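You operate a simulated robot arm through the tools that you are given. There is no shell and no other tool. Be economical: measure what you need, move in short steps, check, and stop when the job is done.

You are at the controls of a simulated two-armed robot. One attempt, no reset.

JOB
Set the sealer's height and width by the print on the size L case.
Fine: tighten the mast clamp again; the cases stay where they are and the belts stay off.

Only the result counts: the job must be done as asked and must still hold three seconds after the hand-in. Knocking over, shifting, dropping, spilling or breaking anything else fails it.

ROBOT AND FRAMES
Two 7-joint arms with fingered hands on one trunk, on a carriage that runs on a rail from [0, 66.3] to [0, -121.7] (x, y) and turns from -8.727 to -2.932 rad about z. Base frame: it is fixed where the carriage stands at the start and does not move with it; the origin is on the floor, on the carriage's upright axis, x ahead of it, y to its left, z up. Lengths are in cm, angles in rad, forces in N, time in s.
The left shoulder is at the start at [7, 18.8, 134.8], the right one opposite. With the tool pointing down near the work surface each hand reaches from about 10 to 66 cm from the robot's upright axis, wherever it stands, measured 20 degrees to its own side. Places, roughly: case sealer [120, 30, 80]; mast clamp knob [80, 10, 110]; sealer height wheel [70, 20, 130]; sealer width wheel [90, -10, 50]. Payload 4 kg a hand.
The tool frame of a hand sits at the grasp point between the pads (the TCP): z along the fingers, y along the line on which they close. The tips reach 2.6 cm beyond it. Largest opening 13.2 cm; the body of the gripper starts 7.3 cm behind the TCP. The gripper is a hand of 4 fingers: y runs from the thumb to the fingers, the wrist lies at [0, 0, -22.4] in the tool frame, and closing takes about 1.5 s.
Orientation is that of the tool frame in the base frame, as a unit quaternion [x, y, z, w]. With the fingers straight down and closing along the base's y, the tool's x points along the base's -x, its y along +y and its z along -z.

CONTROLS
- The arms move only by the tool step_arm. It takes "left_moves", "right_moves" or both (then of equal length, played together; a hand with none holds still); each is a list of rows, each a list of 7 numbers: the shift along the tool's x, y, z in cm, then the turn, a rotation vector about the tool's x, y, z in rad, then the finger opening in cm, from 0 to 13.2. In form: [[tx, ty, tz, ax, ay, az, claw], ...]. A call has 1 to 12 rows; each row is the pose to reach, as a shift and turn from the pose commanded when the call began, along the tool's axes at that moment. A row lasts 0.2 s, in which the tool goes at most 5 cm and 0.15 rad; a call with a longer step from one row to the next is refused whole, and so is a gripper value outside its range. A pose out of reach is approached as far as the arm can. The call stops where the force on the tool passes 40 N (or 10 N more than at its start, if that is more) or the arm is blocked; 0.2 s more then pass. Each finger travels about 7.2 cm/s and halts on what it meets, pressing with about 33 N; the grip force reading is that of the motor and also rises with nothing between the fingers. The clock runs only during rows and for 0.2 s after the last one: add rows that repeat a pose to give the fingers time. The reply holds the time, the measured pose of the TCP, the force on the tool along the base axes, the opening and the grip force, in the units named above and with some noise, with the torque about the TCP (base axes, N m) and any sound that the robot's microphone picked up, and new pictures: "show" is both (left out), scene, wrist or none (wrist: the cameras of the hands that moved).
- Cameras (640 x 400 px; columns grow to the right, rows downward): "scene" is now at [13.09, 1.65, 157.27]; the picture's right is [0.15, -0.99, 0.00], its down [-0.50, -0.07, -0.86] and it looks along [0.86, 0.13, -0.50] (base axes); focal length 214 px, centre (320, 200). "left" rides on the left gripper at [-7.3, 0.6, -9.4] in its tool frame; the picture's right is [-0.08, -1.00, 0.00], its down [0.79, -0.06, -0.62] and it looks along [0.61, -0.05, 0.79] (tool axes); focal length 230 px, centre (320, 200). "right" rides on the right gripper at [7.3, 0.6, -9.4] in its tool frame; the picture's right is [-0.08, 1.00, 0.00], its down [-0.79, -0.06, -0.62] and it looks along [-0.61, -0.05, 0.79] (tool axes); focal length 230 px, centre (320, 200). There is no depth. A picture from a camera that has moved, and an enlarged one, comes with that camera's place and axes in the base frame and with its lens. The place of the scene camera against the robot may be out by one fixed shift of up to 1.8 cm in any direction.
- slide_trunk(by): slides the trunk up (or, below 0, down) by that many cm; the arms and the scene camera ride with it, the base frame stays. It gives what a move gives, with no picture.
- roll_base(legs): drives the robot by 1 to 6 legs, each [ahead, left, turn to the left] in cm, cm and rad, along the robot's own axes; the way and the turn of a leg run together, so that a leg with both is an arc; at most 150 cm and 3.142 rad a leg. The arms and the cameras ride along, it lands a little off, and it stops where it bumps. It keeps to its track: a leg is cut to what the track allows. It gives what a move gives, and a new picture of the scene camera.
- grasp_type(shape, hand): the hand has 4 fingers and takes this shape, open, in about a second: jaw (thumb against the fingers, like two jaws); tri (thumb and two fingers); tip (a fingertip pinch); poke (one finger out to press); point (the index stretched); flat (the hand flat); cup (the hand cupped); fist (a fist). The gripper value then closes the fingers along that shape, each until it touches; the sizes above hold for jaw. It gives what a move gives, with no picture.
- aim_head(pan, tilt): turns the head with the scene camera to pan (to the left, within 1.501 rad either way) and tilt (down, from -0.506 to 1.204), counted from straight ahead of the robot. It gives what a move gives, and a new picture of the scene camera.
- close_up(camera, box): a new picture of the part [left, top, right, bottom] of that camera's present view, enlarged. It takes no simulated time.
- finish_job(): hands the job in; it is judged then, once.

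Go step by step. Nothing tells you exact positions but the pictures and the camera data: compare them with the known pose of the tool, close in by small moves and look again before you grip or let go. The budget is 120 turns and 260 pictures, counting those below and the enlarged ones. Unless the task says otherwise, let go and move clear before handing in, and close with one line.

The tools are called after ">>>" as name(argument=value, ...) on one line, values as JSON. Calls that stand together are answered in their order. step_arm: Moves the arms, as the interface text tells. Its arguments: {"type":"object","properties":{"left_moves":{"type":"array","items":{"type":"array","items":{"type":"number"}}},"right_moves":{"type":"array","items":{"type":"array","items":{"type":"number"}}},"show":{"type":"string","enum":["both","scene","wrist","none"]}},"required":[]} The other tools are called the same way: slide_trunk (by) slides the trunk up or down; grasp_type (shape, hand) gives the hand a shape; roll_base (legs) drives the base; aim_head (pan, tilt) turns the head that bears the scene camera; close_up (camera, box) takes an enlarged picture of a part of a camera's view; finish_job () hands the job in.

At the start:

```text
time: 0.0
left_ee_pos: [29.9, 15.23, 148.77]
left_orientation: [0.0, 1.0, 0.0, 0.001]
left_contact_force: [0.2, -0.1, -0.3]
left_ft_torque: [0.01, 0.0, 0.04]
left_finger_gap: 13.18
left_grasp_force: 0.1
left_shape: jaw
right_ee_pos: [60.18, -24.21, 140.33]
right_orientation: [0.001, 1.0, 0.0, 0.0]
right_contact_force: [0.4, -0.3, -0.3]
right_ft_torque: [-0.03, -0.02, 0.02]
right_finger_gap: 13.18
right_grasp_force: 0.1
right_shape: jaw
trunk travel left (down, up): [-82.5, 11.5]
robot x, y, heading: [0.37, -0.18, -0.002]
head pan, tilt: [0.148, 0.527]
```

scene: 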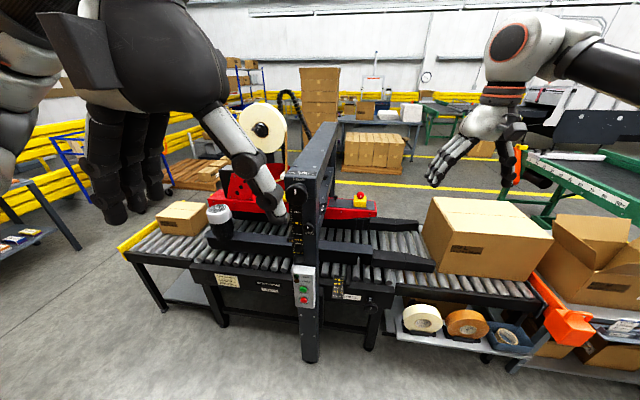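
right: 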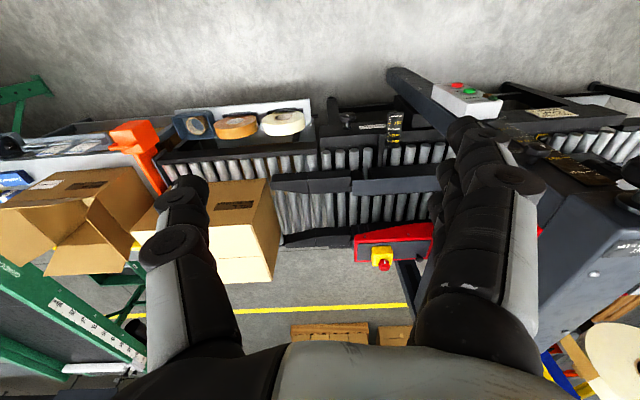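
left: 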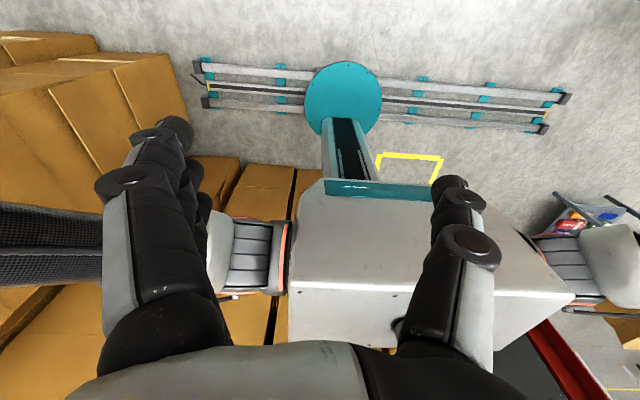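

I see the case sealer ahead with a mast, a large case on the belt to the right and a smaller one to the left. I'll take enlarged views to find the print, the wheels and the knob.

>>> close_up(camera="scene", box=[190, 100, 390, 225])

>>> close_up(camera="scene", box=[200, 220, 400, 345])

>>> close_up(camera="scene", box=[400, 180, 600, 305])

>>> close_up(camera="scene", box=[120, 170, 280, 270])

```text
3.20 times, centred on (290, 162) of scene
camera zoom: at [13.09, 1.65, 157.27], right [0.15, -0.99, 0.0], down [-0.5, -0.07, -0.86], along [0.86, 0.13, -0.5], focal length 686 px, centre (416, 320)
```

zoom: 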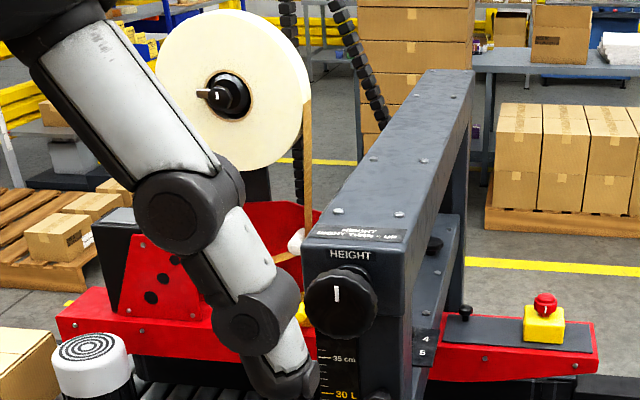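

```text
3.20 times, centred on (300, 282) of scene
camera zoom: at [13.09, 1.65, 157.27], right [0.15, -0.99, 0.0], down [-0.5, -0.07, -0.86], along [0.86, 0.13, -0.5], focal length 686 px, centre (384, -64)
```

zoom: 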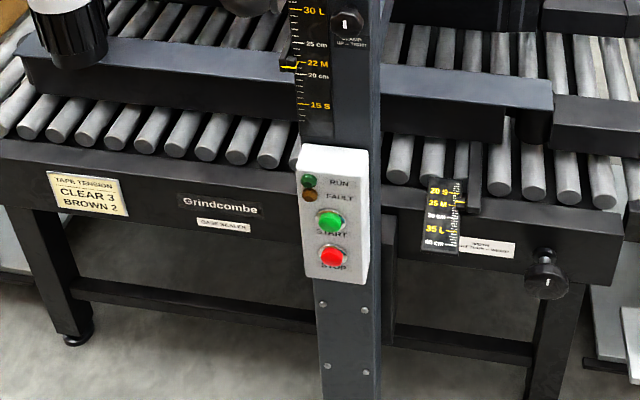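

```text
3.20 times, centred on (500, 242) of scene
camera zoom: at [13.09, 1.65, 157.27], right [0.15, -0.99, 0.0], down [-0.5, -0.07, -0.86], along [0.86, 0.13, -0.5], focal length 686 px, centre (-256, 64)
```

zoom: 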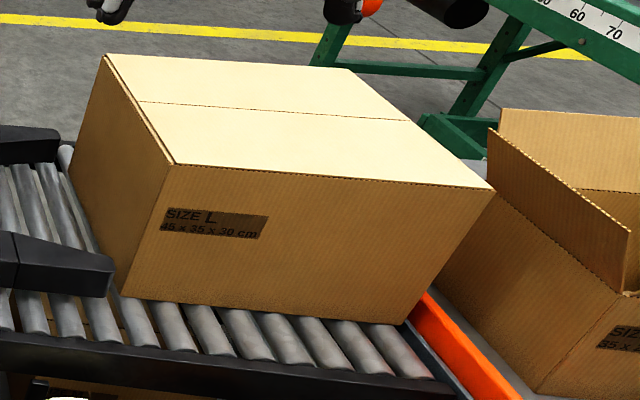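

```text
4.00 times, centred on (200, 220) of scene
camera zoom: at [13.09, 1.65, 157.27], right [0.15, -0.99, 0.0], down [-0.5, -0.07, -0.86], along [0.86, 0.13, -0.5], focal length 858 px, centre (800, 120)
```

zoom: 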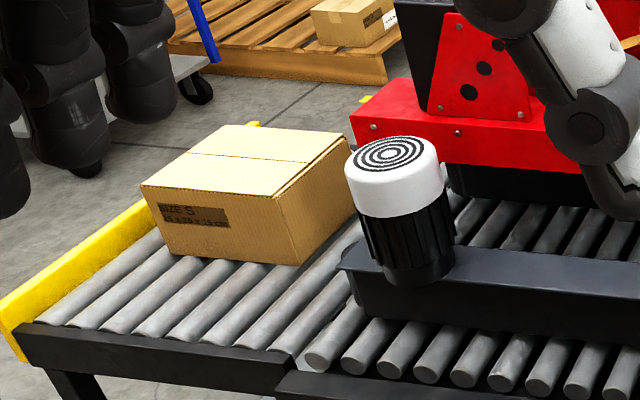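

The L case reads 45 x 35 x 30 cm, so width 35 and height 30. I'll zoom in more on the labels and the pointers.

>>> close_up(camera="scene", box=[280, 165, 344, 205])

>>> close_up(camera="scene", box=[284, 202, 332, 232])

>>> close_up(camera="scene", box=[284, 222, 332, 262])

>>> close_up(camera="scene", box=[320, 270, 392, 315])

>>> close_up(camera="scene", box=[440, 238, 504, 278])

```text
10.00 times, centred on (312, 185) of scene
camera zoom: at [13.09, 1.65, 157.27], right [0.15, -0.99, 0.0], down [-0.5, -0.07, -0.86], along [0.86, 0.13, -0.5], focal length 2145 px, centre (400, 350)
```

zoom: 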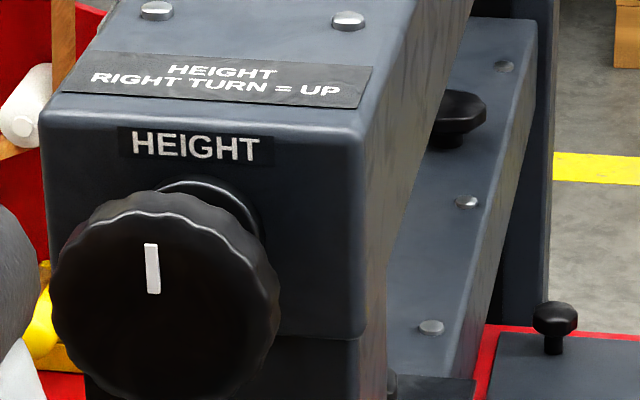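

```text
13.33 times, centred on (308, 217) of scene
camera zoom: at [13.09, 1.65, 157.27], right [0.15, -0.99, 0.0], down [-0.5, -0.07, -0.86], along [0.86, 0.13, -0.5], focal length 2860 px, centre (480, -27)
```

zoom: 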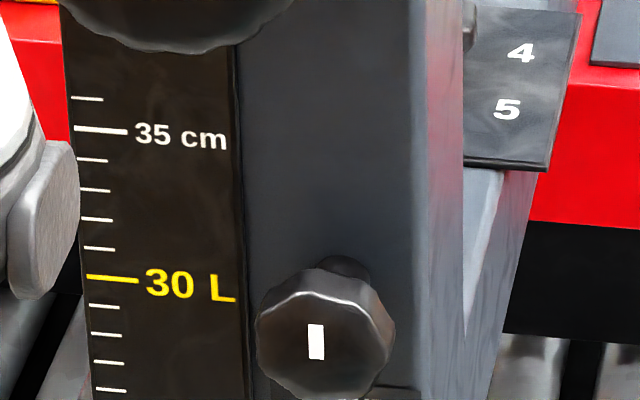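

```text
10.00 times, centred on (308, 242) of scene
camera zoom: at [13.09, 1.65, 157.27], right [0.15, -0.99, 0.0], down [-0.5, -0.07, -0.86], along [0.86, 0.13, -0.5], focal length 2145 px, centre (440, -220)
```

zoom: 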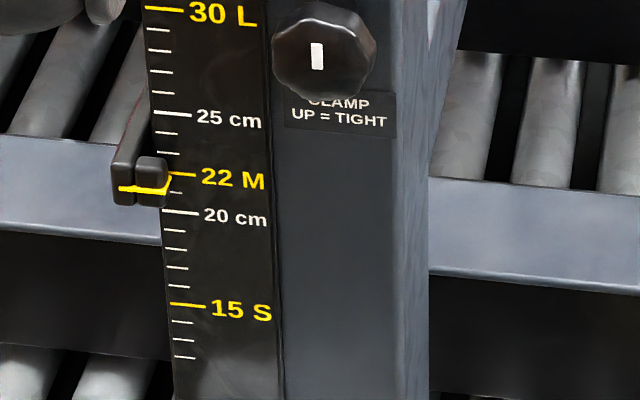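

```text
8.89 times, centred on (356, 292) of scene
camera zoom: at [13.09, 1.65, 157.27], right [0.15, -0.99, 0.0], down [-0.5, -0.07, -0.86], along [0.86, 0.13, -0.5], focal length 1906 px, centre (0, -622)
```

zoom: 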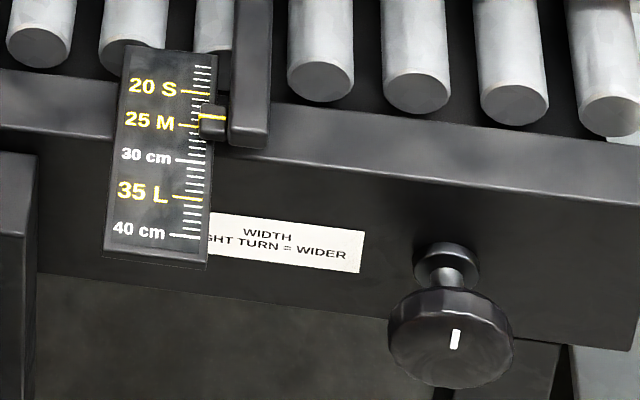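

```text
10.00 times, centred on (472, 258) of scene
camera zoom: at [13.09, 1.65, 157.27], right [0.15, -0.99, 0.0], down [-0.5, -0.07, -0.86], along [0.86, 0.13, -0.5], focal length 2145 px, centre (-1200, -380)
```

zoom: 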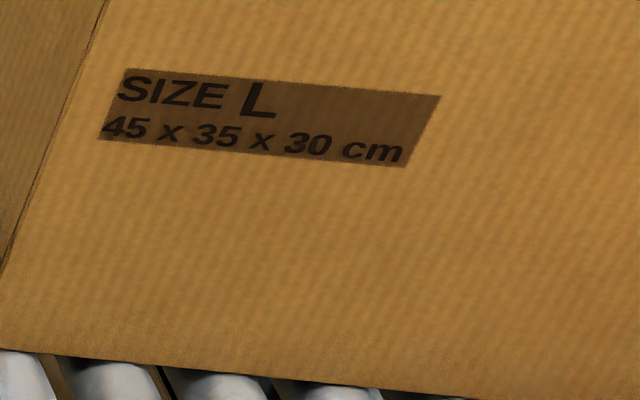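

Clamp mark is up (tight), height is near 22 and width near 25. I need height 30 and width 35. First I'll bring the left hand in front of the height wheel with the fingers pointing ahead.

>>> step_arm(left_moves=[[-2, 0.25, 2, 0, -0.143, 0, 13.2], [-4, 0.5, 4, 0, -0.286, 0, 13.2], [-6, 0.75, 6, 0, -0.428, 0, 13.2], [-8, 1, 8, 0, -0.571, 0, 13.2], [-10, 1.25, 10, 0, -0.714, 0, 13.2], [-12, 1.5, 12, 0, -0.857, 0, 13.2], [-14, 1.75, 14, 0, -1, 0, 13.2], [-16, 2, 16, 0, -1.142, 0, 13.2], [-18, 2.25, 18, 0, -1.285, 0, 13.2], [-20, 2.5, 20, 0, -1.428, 0, 13.2], [-22, 2.8, 22, 0, -1.571, 0, 13.2]])

```text
time: 2.4
left_ee_pos: [53.05, 17.1, 126.18]
left_orientation: [0.001, 0.709, 0.001, 0.706]
left_contact_force: [-0.7, -0.8, -0.1]
left_ft_torque: [0.03, 0.0, 0.03]
left_finger_gap: 13.23
left_grasp_force: 0.0
left_shape: jaw
left hand out of reach, approached as far as the arm can: row 8, 9, 10, 11
right_ee_pos: [61.31, -24.82, 139.86]
right_orientation: [0.001, 1.0, 0.002, -0.004]
right_contact_force: [1.0, -0.2, 0.0]
right_ft_torque: [0.06, 0.09, -0.01]
right_finger_gap: 13.2
right_grasp_force: 0.1
right_shape: jaw
trunk travel left (down, up): [-82.5, 11.5]
robot x, y, heading: [0.36, -0.11, -0.001]
head pan, tilt: [0.148, 0.527]
camera scene: at [14.08, 1.0, 157.18], right [0.15, -0.99, -0.01], down [-0.5, -0.07, -0.86], along [0.85, 0.13, -0.51], focal length 214 px, centre (320, 200)
camera left: at [43.67, 17.63, 133.6], right [0.0, -1.0, 0.07], down [-0.62, -0.06, -0.78], along [0.78, -0.05, -0.62], focal length 230 px, centre (320, 200)
```

scene: 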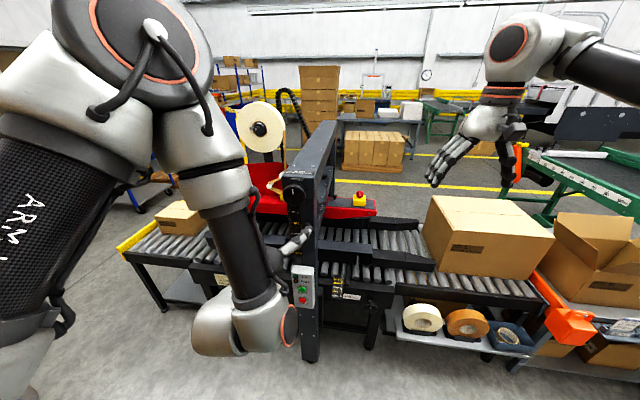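
left: 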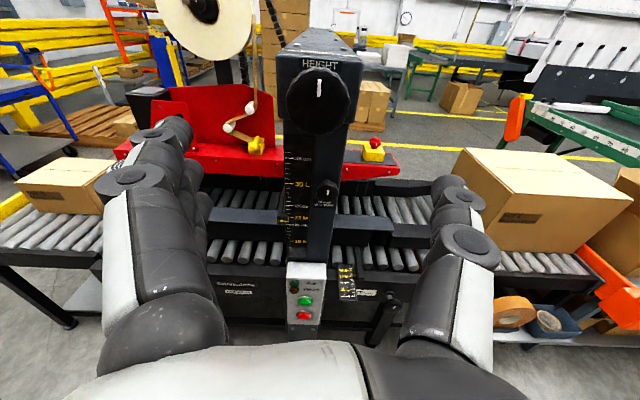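

By triangulation the height wheel face is near [68, 17.2, 127.3] and the clamp knob near [72, 14.7, 112.4]. I'll bring the left hand in front of the clamp knob.

>>> step_arm(left_moves=[[3, -0.5, 1.4, 0, 0, 0, 11], [6, -1, 2.8, 0, 0, 0, 9], [9, -1.5, 4.2, 0, 0, 0, 8], [12, -2, 5.6, 0, 0, 0, 7], [13.8, -2.4, 7, 0, 0, 0, 7], [13.8, -2.4, 7, 0, 0, 0, 7]])

```text
time: 3.8
left_ee_pos: [58.33, 12.74, 114.48]
left_orientation: [-0.002, 0.708, 0.001, 0.707]
left_contact_force: [0.5, 0.2, 0.4]
left_ft_torque: [0.0, 0.02, 0.03]
left_finger_gap: 7.06
left_grasp_force: 0.0
left_shape: jaw
left hand out of reach, approached as far as the arm can: row 3, 4, 5, 6
right_ee_pos: [60.25, -24.09, 140.35]
right_orientation: [0.001, 1.0, 0.0, 0.001]
right_contact_force: [-0.6, 0.5, -0.1]
right_ft_torque: [-0.01, -0.04, -0.04]
right_finger_gap: 13.17
right_grasp_force: 0.2
right_shape: jaw
trunk travel left (down, up): [-82.5, 11.5]
robot x, y, heading: [-0.0, 0.13, 0.003]
head pan, tilt: [0.148, 0.527]
camera scene: at [12.93, 1.72, 157.29], right [0.15, -0.99, 0.0], down [-0.5, -0.07, -0.87], along [0.86, 0.13, -0.5], focal length 214 px, centre (320, 200)
camera left: at [48.9, 13.25, 121.69], right [0.01, -1.0, 0.08], down [-0.62, -0.06, -0.78], along [0.79, -0.04, -0.62], focal length 230 px, centre (320, 200)
```

scene: 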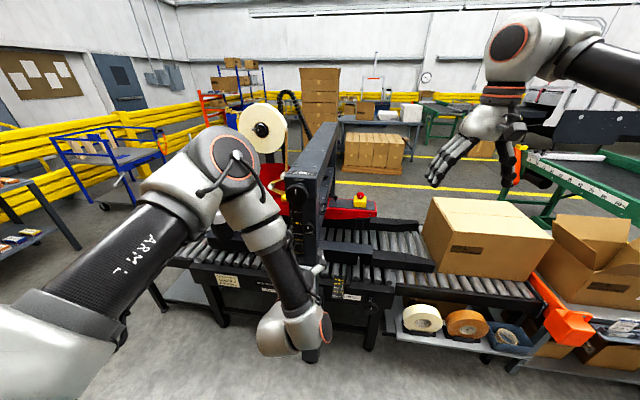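
left: 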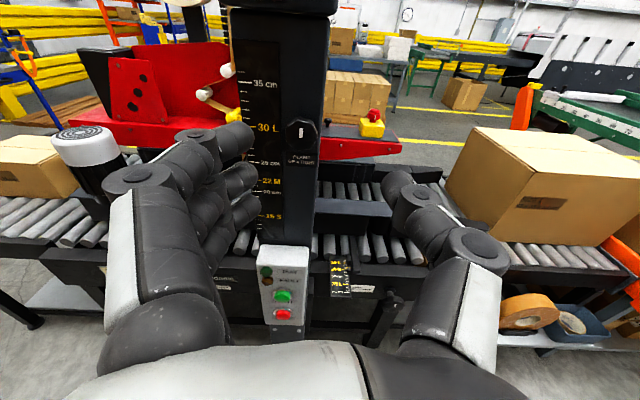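

The arm is close to a wrist limit here, and the clamp knob is confirmed near [72, 14.7, 112.2]. Lowering the trunk should give the wrist a better posture.

>>> slide_trunk(by=-16)

>>> step_arm(left_moves=[[-4, 0.5, 0, 0, 0, 0, 7], [-8, 1, 0, 0, 0, 0, 7], [-12, 1.9, 0, 0, 0, 0, 7], [-14, 1.9, 2, 0, 0, 0, 7], [-14, 1.9, 2, 0, 0, 0, 7]])

```text
time: 5.6
left_ee_pos: [58.37, 12.76, 98.25]
left_orientation: [-0.001, 0.708, 0.001, 0.706]
left_contact_force: [0.3, 0.4, 0.1]
left_ft_torque: [0.0, 0.0, 0.01]
left_finger_gap: 7.05
left_grasp_force: 0.1
left_shape: jaw
right_ee_pos: [60.3, -24.1, 124.38]
right_orientation: [0.001, 1.0, 0.0, 0.001]
right_contact_force: [-0.5, 0.5, 0.4]
right_ft_torque: [-0.01, 0.03, -0.04]
right_finger_gap: 13.18
right_grasp_force: 0.1
right_shape: jaw
trunk travel left (down, up): [-66.5, 27.5]
robot x, y, heading: [-0.05, -0.02, 0.007]
head pan, tilt: [0.148, 0.527]
```

```text
time: 6.8
left_ee_pos: [60.49, 14.59, 112.36]
left_orientation: [-0.002, 0.708, 0.002, 0.707]
left_contact_force: [-0.1, -0.1, 0.8]
left_ft_torque: [0.02, -0.01, 0.0]
left_finger_gap: 7.05
left_grasp_force: 0.1
left_shape: jaw
right_ee_pos: [60.2, -24.19, 124.35]
right_orientation: [0.0, 1.0, 0.001, 0.001]
right_contact_force: [0.1, -0.2, 0.2]
right_ft_torque: [0.02, 0.0, 0.0]
right_finger_gap: 13.16
right_grasp_force: 0.1
right_shape: jaw
trunk travel left (down, up): [-66.5, 27.5]
robot x, y, heading: [0.17, -0.46, 0.002]
head pan, tilt: [0.148, 0.527]
camera scene: at [13.07, 1.57, 141.27], right [0.15, -0.99, 0.0], down [-0.5, -0.07, -0.86], along [0.86, 0.13, -0.5], focal length 214 px, centre (320, 200)
camera left: at [51.06, 15.06, 119.74], right [0.01, -1.0, 0.08], down [-0.62, -0.06, -0.78], along [0.79, -0.04, -0.62], focal length 230 px, centre (320, 200)
```

scene: 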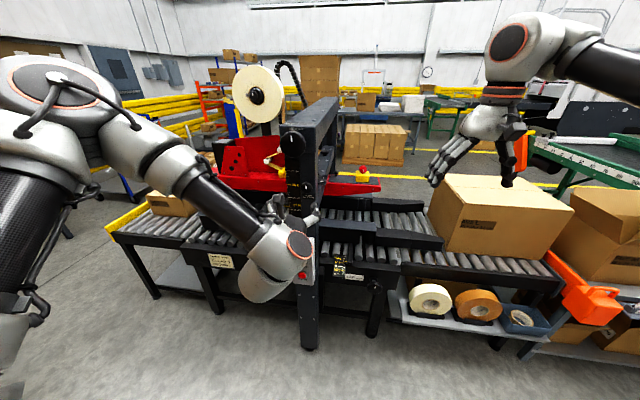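
left: 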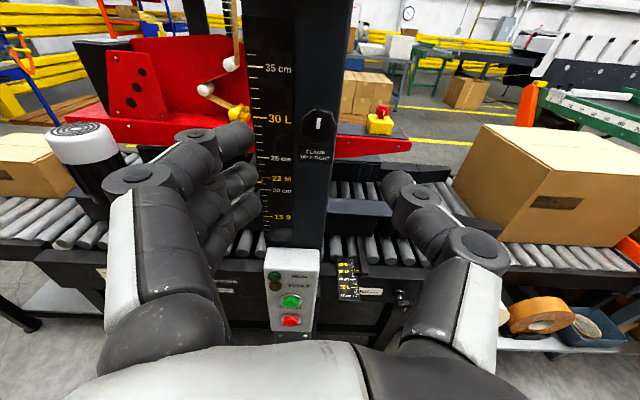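

Reach is good now. I'll move toward the clamp knob at about [72, 14.8, 112.1].

>>> step_arm(left_moves=[[0.1, 0.1, 2.5, 0, 0, 0, 7], [0.2, 0.2, 5, 0, 0, 0, 7], [0.2, 0.2, 7, 0, 0, 0, 7], [0.2, 0.2, 7, 0, 0, 0, 7]], show="wrist")

>>> close_up(camera="left", box=[220, 80, 420, 205])

>>> close_up(camera="scene", box=[240, 120, 368, 200])

>>> close_up(camera="scene", box=[240, 180, 368, 260])

```text
time: 7.8
left_ee_pos: [67.4, 14.79, 112.24]
left_orientation: [-0.002, 0.708, 0.002, 0.706]
left_contact_force: [-0.5, 0.4, 0.0]
left_ft_torque: [0.01, -0.01, -0.02]
left_finger_gap: 7.07
left_grasp_force: 0.0
left_shape: jaw
right_ee_pos: [60.26, -24.06, 124.34]
right_orientation: [0.002, 1.0, 0.0, 0.001]
right_contact_force: [-0.1, 0.7, -0.7]
right_ft_torque: [-0.01, 0.01, 0.0]
right_finger_gap: 13.16
right_grasp_force: 0.1
right_shape: jaw
trunk travel left (down, up): [-66.5, 27.5]
robot x, y, heading: [0.13, -0.09, 0.002]
head pan, tilt: [0.148, 0.527]
camera left: at [58.04, 15.43, 119.51], right [0.01, -1.0, 0.08], down [-0.62, -0.06, -0.78], along [0.79, -0.04, -0.62], focal length 230 px, centre (320, 200)
```

left: 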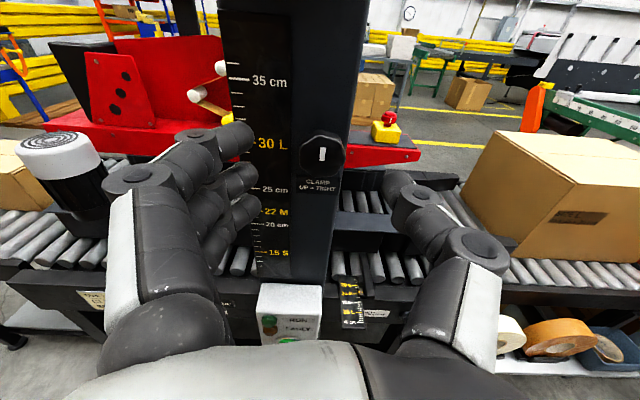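

```text
3.20 times, centred on (320, 142) of left
camera zoom: at [58.04, 15.43, 119.51], right [0.01, -1.0, 0.08], down [-0.62, -0.06, -0.78], along [0.79, -0.04, -0.62], focal length 736 px, centre (320, 384)
```

zoom: 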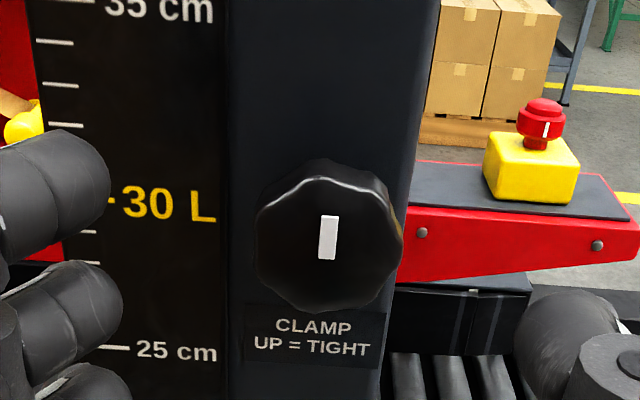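

```text
5.00 times, centred on (304, 160) of scene
camera zoom: at [13.07, 1.66, 141.27], right [0.15, -0.99, 0.0], down [-0.5, -0.07, -0.86], along [0.86, 0.13, -0.5], focal length 1072 px, centre (400, 400)
```

zoom: 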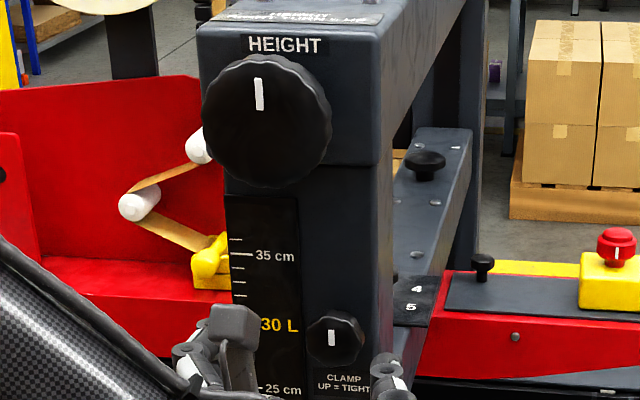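

```text
5.00 times, centred on (304, 220) of scene
camera zoom: at [13.07, 1.66, 141.27], right [0.15, -0.99, 0.0], down [-0.5, -0.07, -0.86], along [0.86, 0.13, -0.5], focal length 1072 px, centre (400, 100)
```

zoom: 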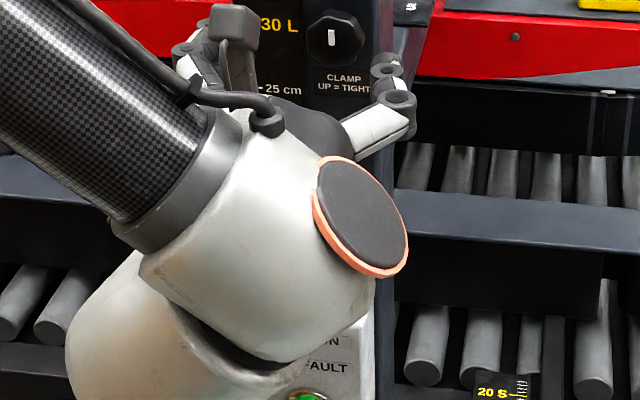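

The knob sits centred between the fingers, with its face at about x 72–74. I'll advance and then close on it.

>>> step_arm(left_moves=[[0, 0, 1.5, 0, 0, 0, 6.5], [0, 0, 3, 0, 0, 0, 6], [0, 0, 4, 0, 0, 0, 6], [0, 0, 4, 0, 0, 0, 6]], show="wrist")

>>> close_up(camera="left", box=[220, 100, 420, 225])

>>> close_up(camera="scene", box=[260, 160, 340, 210])

```text
time: 8.8
left_ee_pos: [71.54, 14.75, 112.09]
left_orientation: [-0.002, 0.709, 0.002, 0.706]
left_contact_force: [0.5, 0.5, 0.0]
left_ft_torque: [0.0, 0.01, 0.0]
left_finger_gap: 6.09
left_grasp_force: 0.1
left_shape: jaw
right_ee_pos: [60.23, -24.17, 124.35]
right_orientation: [0.0, 1.0, -0.001, 0.001]
right_contact_force: [-0.2, 0.1, -0.4]
right_ft_torque: [-0.01, 0.0, -0.02]
right_finger_gap: 13.19
right_grasp_force: 0.0
right_shape: jaw
trunk travel left (down, up): [-66.5, 27.5]
robot x, y, heading: [0.17, 0.13, -0.004]
head pan, tilt: [0.148, 0.527]
camera left: at [62.08, 15.35, 119.42], right [0.01, -1.0, 0.08], down [-0.62, -0.06, -0.78], along [0.79, -0.04, -0.62], focal length 230 px, centre (320, 200)
```

left: 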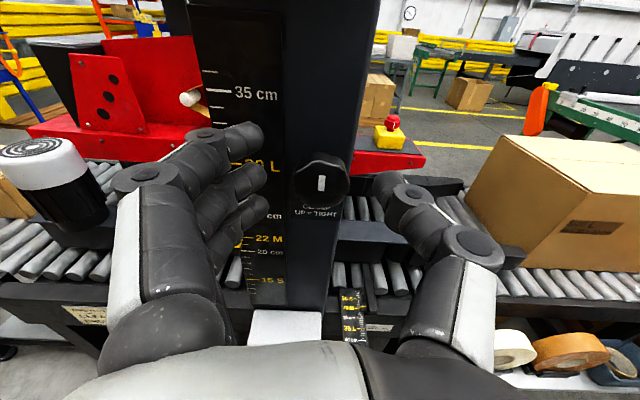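

```text
3.20 times, centred on (320, 162) of left
camera zoom: at [62.08, 15.35, 119.42], right [0.01, -1.0, 0.08], down [-0.62, -0.06, -0.78], along [0.79, -0.04, -0.62], focal length 736 px, centre (320, 320)
```

zoom: 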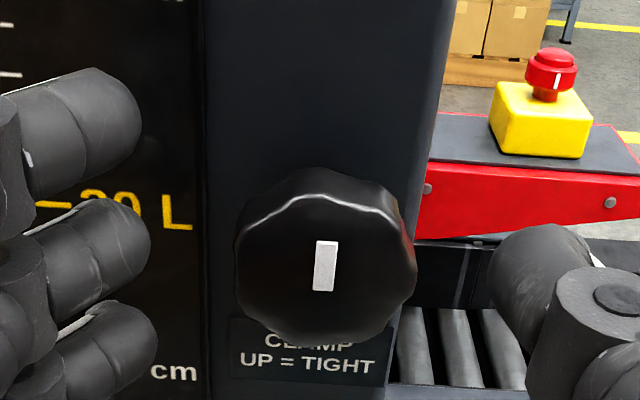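

```text
8.00 times, centred on (300, 185) of scene
camera zoom: at [13.07, 1.65, 141.27], right [0.15, -0.99, 0.0], down [-0.5, -0.07, -0.86], along [0.86, 0.13, -0.5], focal length 1716 px, centre (480, 320)
```

zoom: 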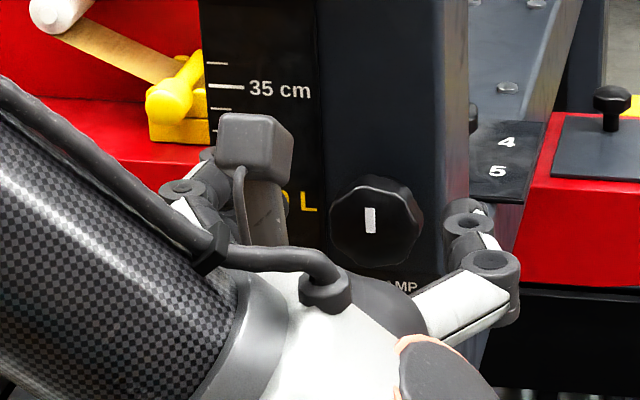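

The knob face resolves to about x 74.3, z 111.3. I'll advance 3 cm, lower slightly, then close.

>>> step_arm(left_moves=[[0.4, 0, 1, 0, 0, 0, 6], [0.8, 0, 2, 0, 0, 0, 6], [0.8, 0, 3, 0, 0, 0, 6], [0.8, 0, 3, 0, 0, 0, 6]], show="none")

>>> close_up(camera="left", box=[220, 120, 420, 245])

>>> close_up(camera="scene", box=[260, 160, 340, 210])

```text
time: 9.8
left_ee_pos: [74.46, 14.82, 111.25]
left_orientation: [-0.001, 0.708, 0.001, 0.706]
left_contact_force: [-0.1, 0.3, -0.3]
left_ft_torque: [-0.03, 0.01, -0.04]
left_finger_gap: 6.08
left_grasp_force: 0.0
left_shape: jaw
right_ee_pos: [60.3, -24.16, 124.44]
right_orientation: [0.001, 1.0, 0.001, 0.001]
right_contact_force: [1.5, 0.7, -0.3]
right_ft_torque: [-0.01, 0.01, 0.01]
right_finger_gap: 13.18
right_grasp_force: 0.2
right_shape: jaw
trunk travel left (down, up): [-66.5, 27.5]
robot x, y, heading: [-0.26, 0.2, 0.0]
head pan, tilt: [0.148, 0.527]
```

```text
3.20 times, centred on (320, 182) of left
camera zoom: at [65.03, 15.42, 118.6], right [0.01, -1.0, 0.08], down [-0.62, -0.06, -0.78], along [0.79, -0.04, -0.62], focal length 736 px, centre (320, 256)
```

zoom: 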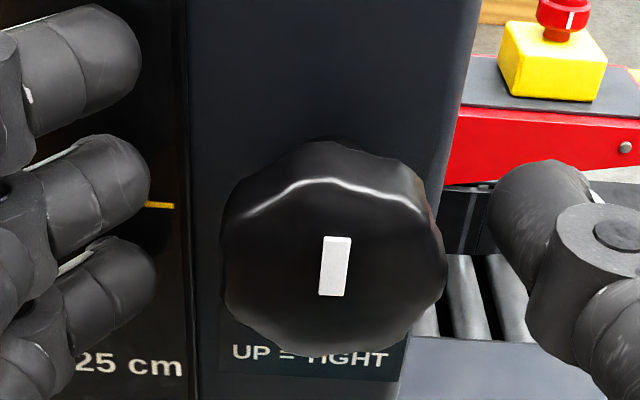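

```text
8.00 times, centred on (300, 185) of scene
camera zoom: at [13.08, 1.65, 141.27], right [0.15, -0.99, 0.0], down [-0.5, -0.07, -0.86], along [0.86, 0.13, -0.5], focal length 1716 px, centre (480, 320)
```

zoom: 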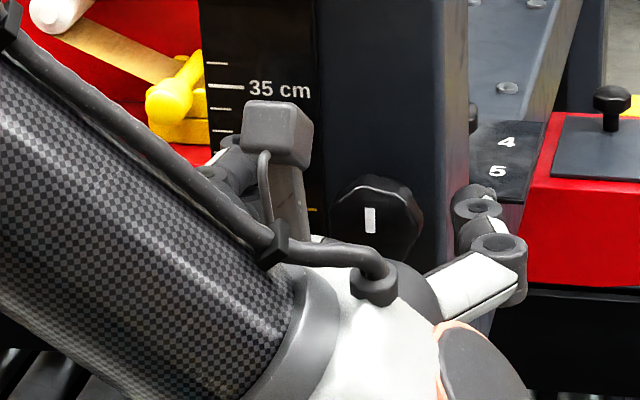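

The TCP is on the knob face, so I'll move in slightly more and close the fingers.

>>> step_arm(left_moves=[[0, -0.1, 0.6, 0, 0, 0, 5], [0, -0.1, 0.6, 0, 0, 0, 4], [0, -0.1, 0.6, 0, 0, 0, 3], [0, -0.1, 0.6, 0, 0, 0, 2], [0, -0.1, 0.6, 0, 0, 0, 2], [0, -0.1, 0.6, 0, 0, 0, 2]], show="none")

>>> close_up(camera="left", box=[220, 120, 420, 245])

```text
time: 11.2
left_ee_pos: [74.87, 14.24, 111.32]
left_orientation: [0.001, 0.708, 0.0, 0.706]
left_contact_force: [-9.7, -14.2, -2.3]
left_ft_torque: [0.01, -0.1, -0.67]
left_finger_gap: 1.32
left_grasp_force: 32.5
left_shape: jaw
right_ee_pos: [60.06, -24.53, 124.42]
right_orientation: [0.001, 1.0, 0.001, 0.001]
right_contact_force: [-1.1, 0.5, -0.3]
right_ft_torque: [0.0, 0.02, 0.01]
right_finger_gap: 13.18
right_grasp_force: 0.1
right_shape: jaw
trunk travel left (down, up): [-66.5, 27.5]
robot x, y, heading: [0.0, -0.21, 0.001]
head pan, tilt: [0.148, 0.527]
```

```text
3.20 times, centred on (320, 182) of left
camera zoom: at [65.46, 14.84, 118.66], right [0.0, -1.0, 0.08], down [-0.62, -0.06, -0.78], along [0.79, -0.05, -0.62], focal length 736 px, centre (320, 256)
```

zoom: 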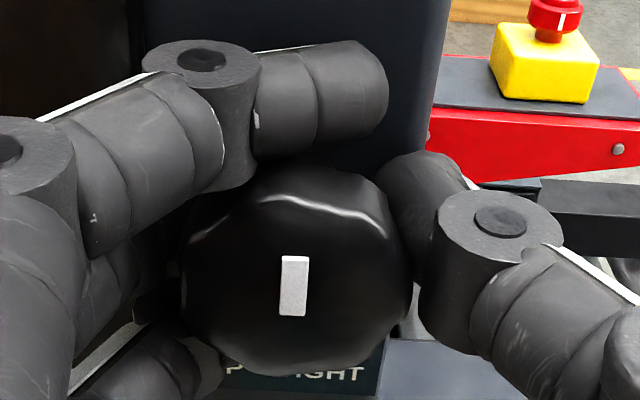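

The knob is gripped between thumb and middle finger. Now I'll turn left (counter-clockwise seen from the robot) to loosen it.

>>> step_arm(left_moves=[[0, 0, 0, 0, 0, -0.14, 0.5], [0, 0, 0, 0, 0, -0.28, 0.5], [0, 0, 0, 0, 0, -0.42, 0.5], [0, 0, 0, 0, 0, -0.56, 0.5], [0, 0, 0, 0, 0, -0.7, 0.5], [0, 0, 0, 0, 0, -0.84, 0.5], [0, 0, 0, 0, 0, -0.98, 0.5], [0, 0, 0, 0, 0, -1.12, 0.5], [0, 0, 0, 0, 0, -1.26, 0.5], [0, 0, 0, 0, 0, -1.4, 0.5], [0, 0, 0, 0, 0, -1.5, 0.5], [0, 0, 0, 0, 0, -1.6, 0.5]], show="scene")

>>> close_up(camera="left", box=[220, 120, 420, 245])

```text
time: 12.4
left_ee_pos: [74.86, 13.9, 110.95]
left_orientation: [-0.227, 0.674, -0.229, 0.664]
left_contact_force: [-0.6, -16.1, 0.2]
left_ft_torque: [0.85, 0.05, -0.96]
left_finger_gap: 1.26
left_grasp_force: 33.1
left_shape: jaw
right_ee_pos: [60.24, -24.41, 124.4]
right_orientation: [0.002, 1.0, 0.0, 0.001]
right_contact_force: [1.1, 0.3, -1.3]
right_ft_torque: [-0.05, 0.01, -0.02]
right_finger_gap: 13.23
right_grasp_force: 0.0
right_shape: jaw
trunk travel left (down, up): [-66.5, 27.5]
robot x, y, heading: [-0.14, -0.31, -0.007]
head pan, tilt: [0.148, 0.527]
stopped in row 5 (left hand): the force on the tool passed its limit at 42 N (the readings are from after the stop); the commanded pose is now the measured one
camera scene: at [13.08, 1.57, 141.31], right [0.15, -0.99, 0.0], down [-0.5, -0.07, -0.86], along [0.86, 0.13, -0.5], focal length 214 px, centre (320, 200)
```

scene: 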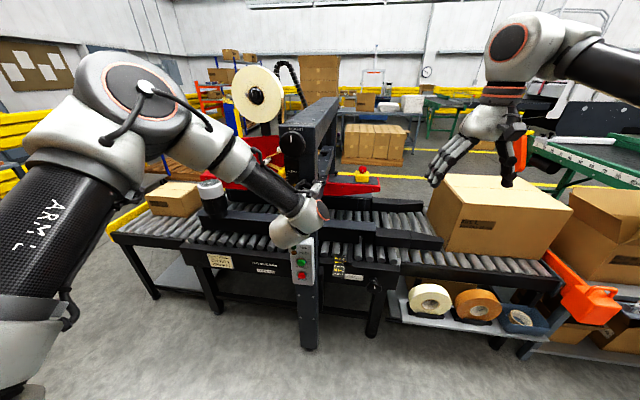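

```text
3.20 times, centred on (320, 182) of left
camera zoom: at [65.58, 18.97, 116.53], right [0.0, -0.74, 0.67], down [-0.63, -0.52, -0.58], along [0.78, -0.42, -0.47], focal length 736 px, centre (320, 256)
```

zoom: 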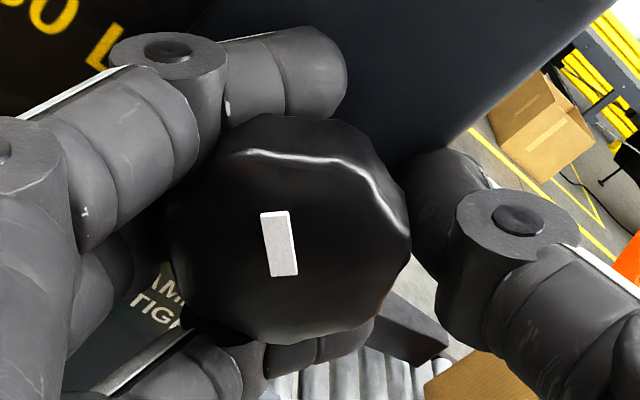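

The knob followed by about 0.6 rad before the side force stopped the call. I'll shift slightly to relieve that force and keep turning.

>>> step_arm(left_moves=[[0.2, -0.3, 0, 0, 0, -0.12, 0.5], [0.3, -0.5, 0, 0, 0, -0.24, 0.5], [0.3, -0.5, 0, 0, 0, -0.36, 0.5], [0.3, -0.5, 0, 0, 0, -0.48, 0.5], [0.3, -0.5, 0, 0, 0, -0.6, 0.5], [0.3, -0.5, 0, 0, 0, -0.72, 0.5], [0.3, -0.5, 0, 0, 0, -0.84, 0.5], [0.3, -0.5, 0, 0, 0, -0.96, 0.5], [0.3, -0.5, 0, 0, 0, -1.08, 0.5]], show="none")

>>> close_up(camera="left", box=[220, 120, 420, 245])

```text
time: 13.8
left_ee_pos: [74.96, 13.32, 111.27]
left_orientation: [-0.371, 0.602, -0.38, 0.596]
left_contact_force: [-2.8, -11.9, 4.4]
left_ft_torque: [6.38, -0.58, -0.98]
left_finger_gap: 1.63
left_grasp_force: 33.1
left_shape: jaw
right_ee_pos: [60.16, -24.3, 124.44]
right_orientation: [0.002, 1.0, 0.001, 0.001]
right_contact_force: [-0.2, 0.8, 0.4]
right_ft_torque: [-0.02, -0.01, 0.0]
right_finger_gap: 13.17
right_grasp_force: 0.0
right_shape: jaw
trunk travel left (down, up): [-66.5, 27.5]
robot x, y, heading: [0.09, -0.32, -0.003]
head pan, tilt: [0.148, 0.527]
stopped in row 6 (left hand): the arm was blocked; the commanded pose is now the measured one
```

```text
3.20 times, centred on (320, 182) of left
camera zoom: at [65.58, 20.3, 114.01], right [0.0, -0.37, 0.93], down [-0.63, -0.72, -0.29], along [0.78, -0.59, -0.23], focal length 736 px, centre (320, 256)
```

zoom: 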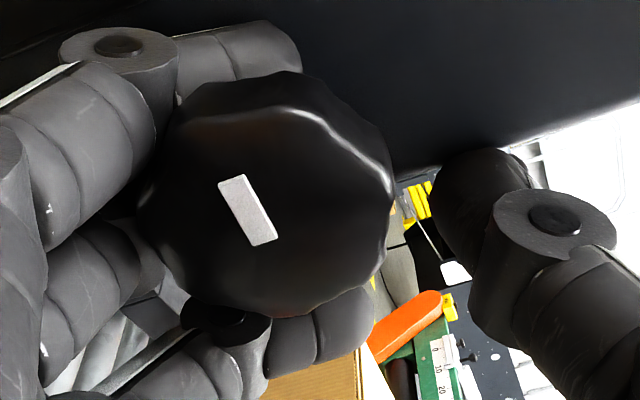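

The thumb seems to have slipped beside the mast and blocked. I'll open, back out and look at the knob's angle.

>>> step_arm(left_moves=[[0, 0, 0, 0, 0, 0, 2], [0, 0, 0, 0, 0, 0, 4], [0, 0, 0, 0, 0, 0, 6], [0, 0, 0, 0, 0, 0, 7], [0, 0, -2, 0, 0, 0, 7], [0, 0, -5, 0, 0, 0, 7], [0, 0, -8, 0, 0, 0, 7]], show="wrist")

>>> close_up(camera="scene", box=[260, 160, 340, 210])

>>> close_up(camera="left", box=[220, 80, 420, 205])

```text
time: 15.4
left_ee_pos: [67.02, 13.82, 111.21]
left_orientation: [-0.377, 0.6, -0.38, 0.594]
left_contact_force: [-0.6, -0.1, -0.6]
left_ft_torque: [-0.01, -0.01, 0.02]
left_finger_gap: 6.91
left_grasp_force: 0.1
left_shape: jaw
right_ee_pos: [60.38, -24.15, 124.47]
right_orientation: [0.001, 1.0, -0.001, 0.001]
right_contact_force: [0.3, -0.1, -0.7]
right_ft_torque: [0.0, 0.0, 0.0]
right_finger_gap: 13.21
right_grasp_force: 0.2
right_shape: jaw
trunk travel left (down, up): [-66.5, 27.5]
robot x, y, heading: [-0.33, 0.09, -0.003]
head pan, tilt: [0.148, 0.527]
camera left: at [57.56, 20.79, 113.87], right [0.0, -0.36, 0.93], down [-0.62, -0.73, -0.28], along [0.78, -0.58, -0.22], focal length 230 px, centre (320, 200)
```

left: 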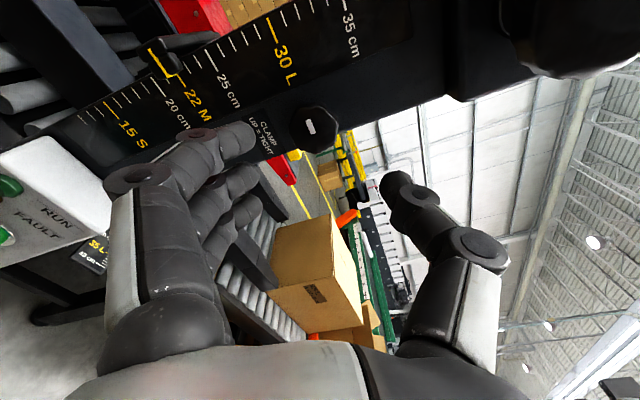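

```text
8.00 times, centred on (300, 185) of scene
camera zoom: at [13.09, 1.65, 141.27], right [0.15, -0.99, 0.0], down [-0.5, -0.07, -0.86], along [0.86, 0.13, -0.5], focal length 1716 px, centre (480, 320)
```

zoom: 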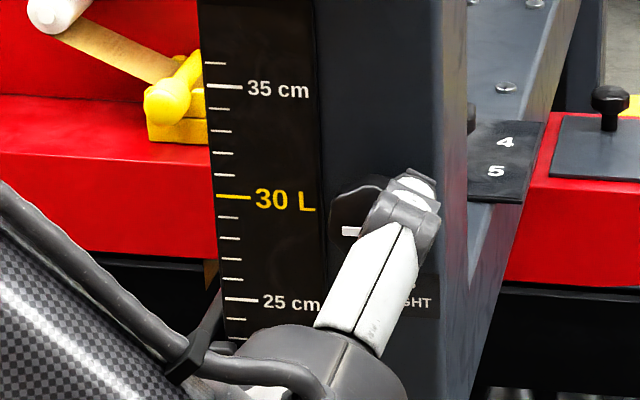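

```text
3.20 times, centred on (320, 142) of left
camera zoom: at [57.56, 20.79, 113.87], right [0.0, -0.36, 0.93], down [-0.62, -0.73, -0.28], along [0.78, -0.58, -0.22], focal length 736 px, centre (320, 384)
```

zoom: 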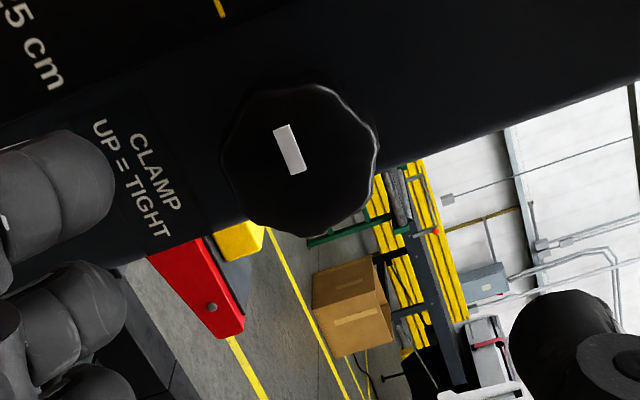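

The knob's mark is now horizontal, a quarter turn left, and it has come to a stop, so the clamp is loose. Next I'll bring the hand, still rolled left, in front of the height wheel near [70.5, 17.4, 126.5].

>>> step_arm(left_moves=[[0, 0, -3, 0, 0, 0, 8], [0, 0, -6, 0, 0, 0, 9], [-2.5, -3, -7, 0, 0, 0, 10], [-5, -6, -7, 0, 0, 0, 10], [-7.5, -9, -7, 0, 0, 0, 10], [-9.9, -12.2, -7, 0, 0, 0, 10], [-9.9, -12.2, -7, 0, 0, 0, 10]])

>>> close_up(camera="scene", box=[240, 120, 368, 200])

```text
time: 17.0
left_ee_pos: [59.98, 17.28, 126.59]
left_orientation: [-0.377, 0.6, -0.38, 0.595]
left_contact_force: [-0.2, -0.7, -0.6]
left_ft_torque: [-0.01, -0.01, 0.03]
left_finger_gap: 9.99
left_grasp_force: 0.0
left_shape: jaw
right_ee_pos: [60.3, -24.25, 124.31]
right_orientation: [0.001, 1.0, -0.001, 0.0]
right_contact_force: [-0.3, -0.4, -0.2]
right_ft_torque: [0.05, -0.01, -0.02]
right_finger_gap: 13.22
right_grasp_force: 0.2
right_shape: jaw
trunk travel left (down, up): [-66.5, 27.5]
robot x, y, heading: [0.1, -0.36, -0.003]
head pan, tilt: [0.148, 0.527]
camera scene: at [13.11, 1.57, 141.27], right [0.15, -0.99, 0.0], down [-0.5, -0.07, -0.86], along [0.86, 0.13, -0.5], focal length 214 px, centre (320, 200)
camera left: at [50.63, 24.35, 129.24], right [0.0, -0.36, 0.93], down [-0.62, -0.73, -0.28], along [0.78, -0.58, -0.22], focal length 230 px, centre (320, 200)
```

scene: 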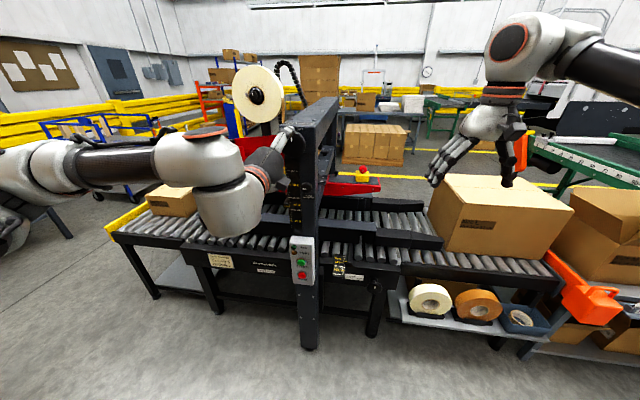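
left: 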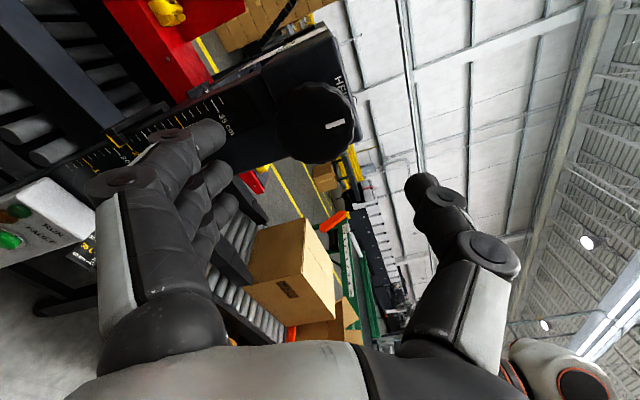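

```text
5.00 times, centred on (304, 160) of scene
camera zoom: at [13.11, 1.57, 141.27], right [0.15, -0.99, 0.0], down [-0.5, -0.07, -0.86], along [0.86, 0.13, -0.5], focal length 1072 px, centre (400, 400)
```

zoom: 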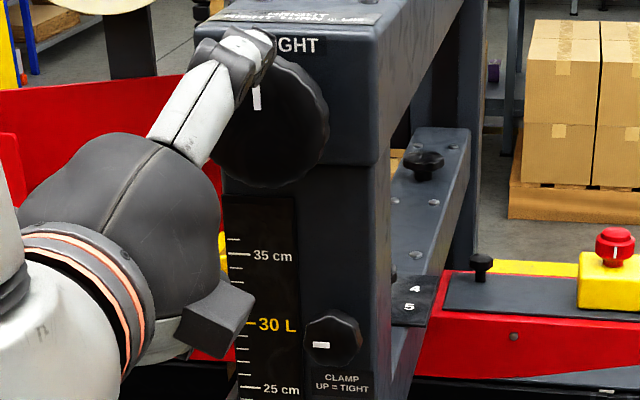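

The wheel face is at about [70.5, 17.6, 126.5]. I'll advance over it with the fingers open.

>>> step_arm(left_moves=[[-0.3, 0.1, 3, 0, 0, 0, 10], [-0.3, 0.1, 6, 0, 0, 0, 10], [-0.3, 0.1, 9, 0, 0, 0, 10], [-0.3, 0.1, 10.5, 0, 0, 0, 10], [-0.3, 0.1, 10.5, 0, 0, 0, 10]], show="wrist")

>>> close_up(camera="scene", box=[250, 110, 346, 170])

```text
time: 18.2
left_ee_pos: [70.52, 17.97, 126.53]
left_orientation: [-0.378, 0.6, -0.379, 0.595]
left_contact_force: [0.5, -0.7, -0.2]
left_ft_torque: [0.02, -0.01, -0.01]
left_finger_gap: 9.96
left_grasp_force: 0.0
left_shape: jaw
right_ee_pos: [60.16, -24.25, 124.19]
right_orientation: [0.001, 1.0, -0.001, 0.001]
right_contact_force: [-0.6, 0.5, 0.1]
right_ft_torque: [-0.01, -0.02, -0.02]
right_finger_gap: 13.19
right_grasp_force: 0.1
right_shape: jaw
trunk travel left (down, up): [-66.5, 27.5]
robot x, y, heading: [-0.17, 0.19, 0.001]
head pan, tilt: [0.148, 0.527]
camera left: at [61.15, 24.86, 129.21], right [0.0, -0.36, 0.93], down [-0.62, -0.73, -0.28], along [0.78, -0.58, -0.22], focal length 230 px, centre (320, 200)
```

left: 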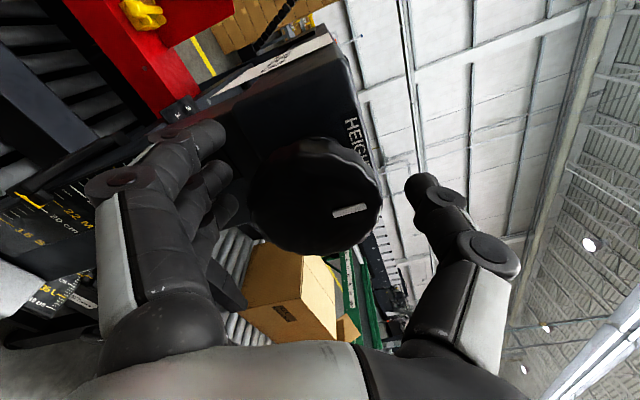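

```text
6.67 times, centred on (298, 140) of scene
camera zoom: at [13.03, 1.61, 141.28], right [0.15, -0.99, 0.0], down [-0.5, -0.07, -0.86], along [0.86, 0.13, -0.5], focal length 1430 px, centre (467, 600)
```

zoom: 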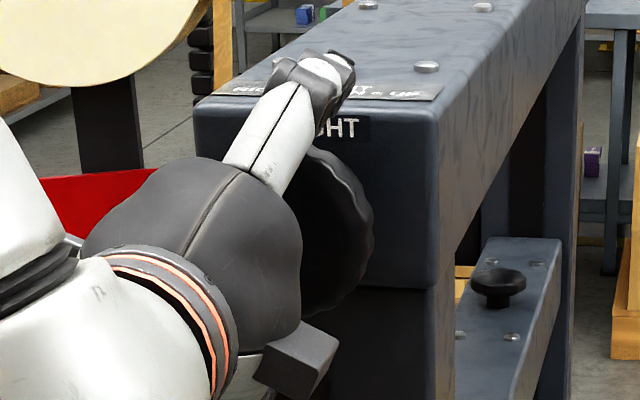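

The wheel is centred at the TCP depth. I'll go slightly deeper and close on it.

>>> step_arm(left_moves=[[-0.1, 0.2, 0.8, 0, 0, 0, 9], [-0.1, 0.2, 0.8, 0, 0, 0, 7], [-0.1, 0.2, 0.8, 0, 0, 0, 5], [-0.1, 0.2, 0.8, 0, 0, 0, 4], [-0.1, 0.2, 0.8, 0, 0, 0, 4]], show="wrist")

```text
time: 19.4
left_ee_pos: [71.46, 18.2, 126.42]
left_orientation: [-0.378, 0.599, -0.379, 0.596]
left_contact_force: [8.7, 1.3, 6.4]
left_ft_torque: [-0.04, 0.17, 0.12]
left_finger_gap: 4.31
left_grasp_force: 33.7
left_shape: jaw
right_ee_pos: [60.44, -24.16, 124.3]
right_orientation: [0.001, 1.0, 0.001, 0.0]
right_contact_force: [-0.4, -0.6, 0.0]
right_ft_torque: [-0.01, -0.01, -0.02]
right_finger_gap: 13.18
right_grasp_force: 0.0
right_shape: jaw
trunk travel left (down, up): [-66.5, 27.5]
robot x, y, heading: [-0.11, -0.09, 0.002]
head pan, tilt: [0.148, 0.527]
camera left: at [62.09, 25.03, 129.1], right [0.0, -0.36, 0.93], down [-0.62, -0.73, -0.28], along [0.78, -0.58, -0.22], focal length 230 px, centre (320, 200)
```

left: 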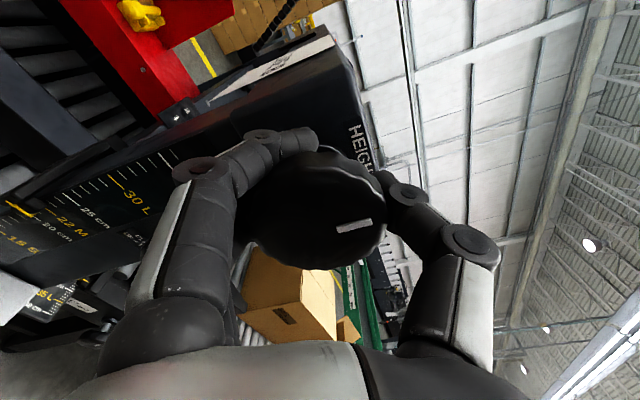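

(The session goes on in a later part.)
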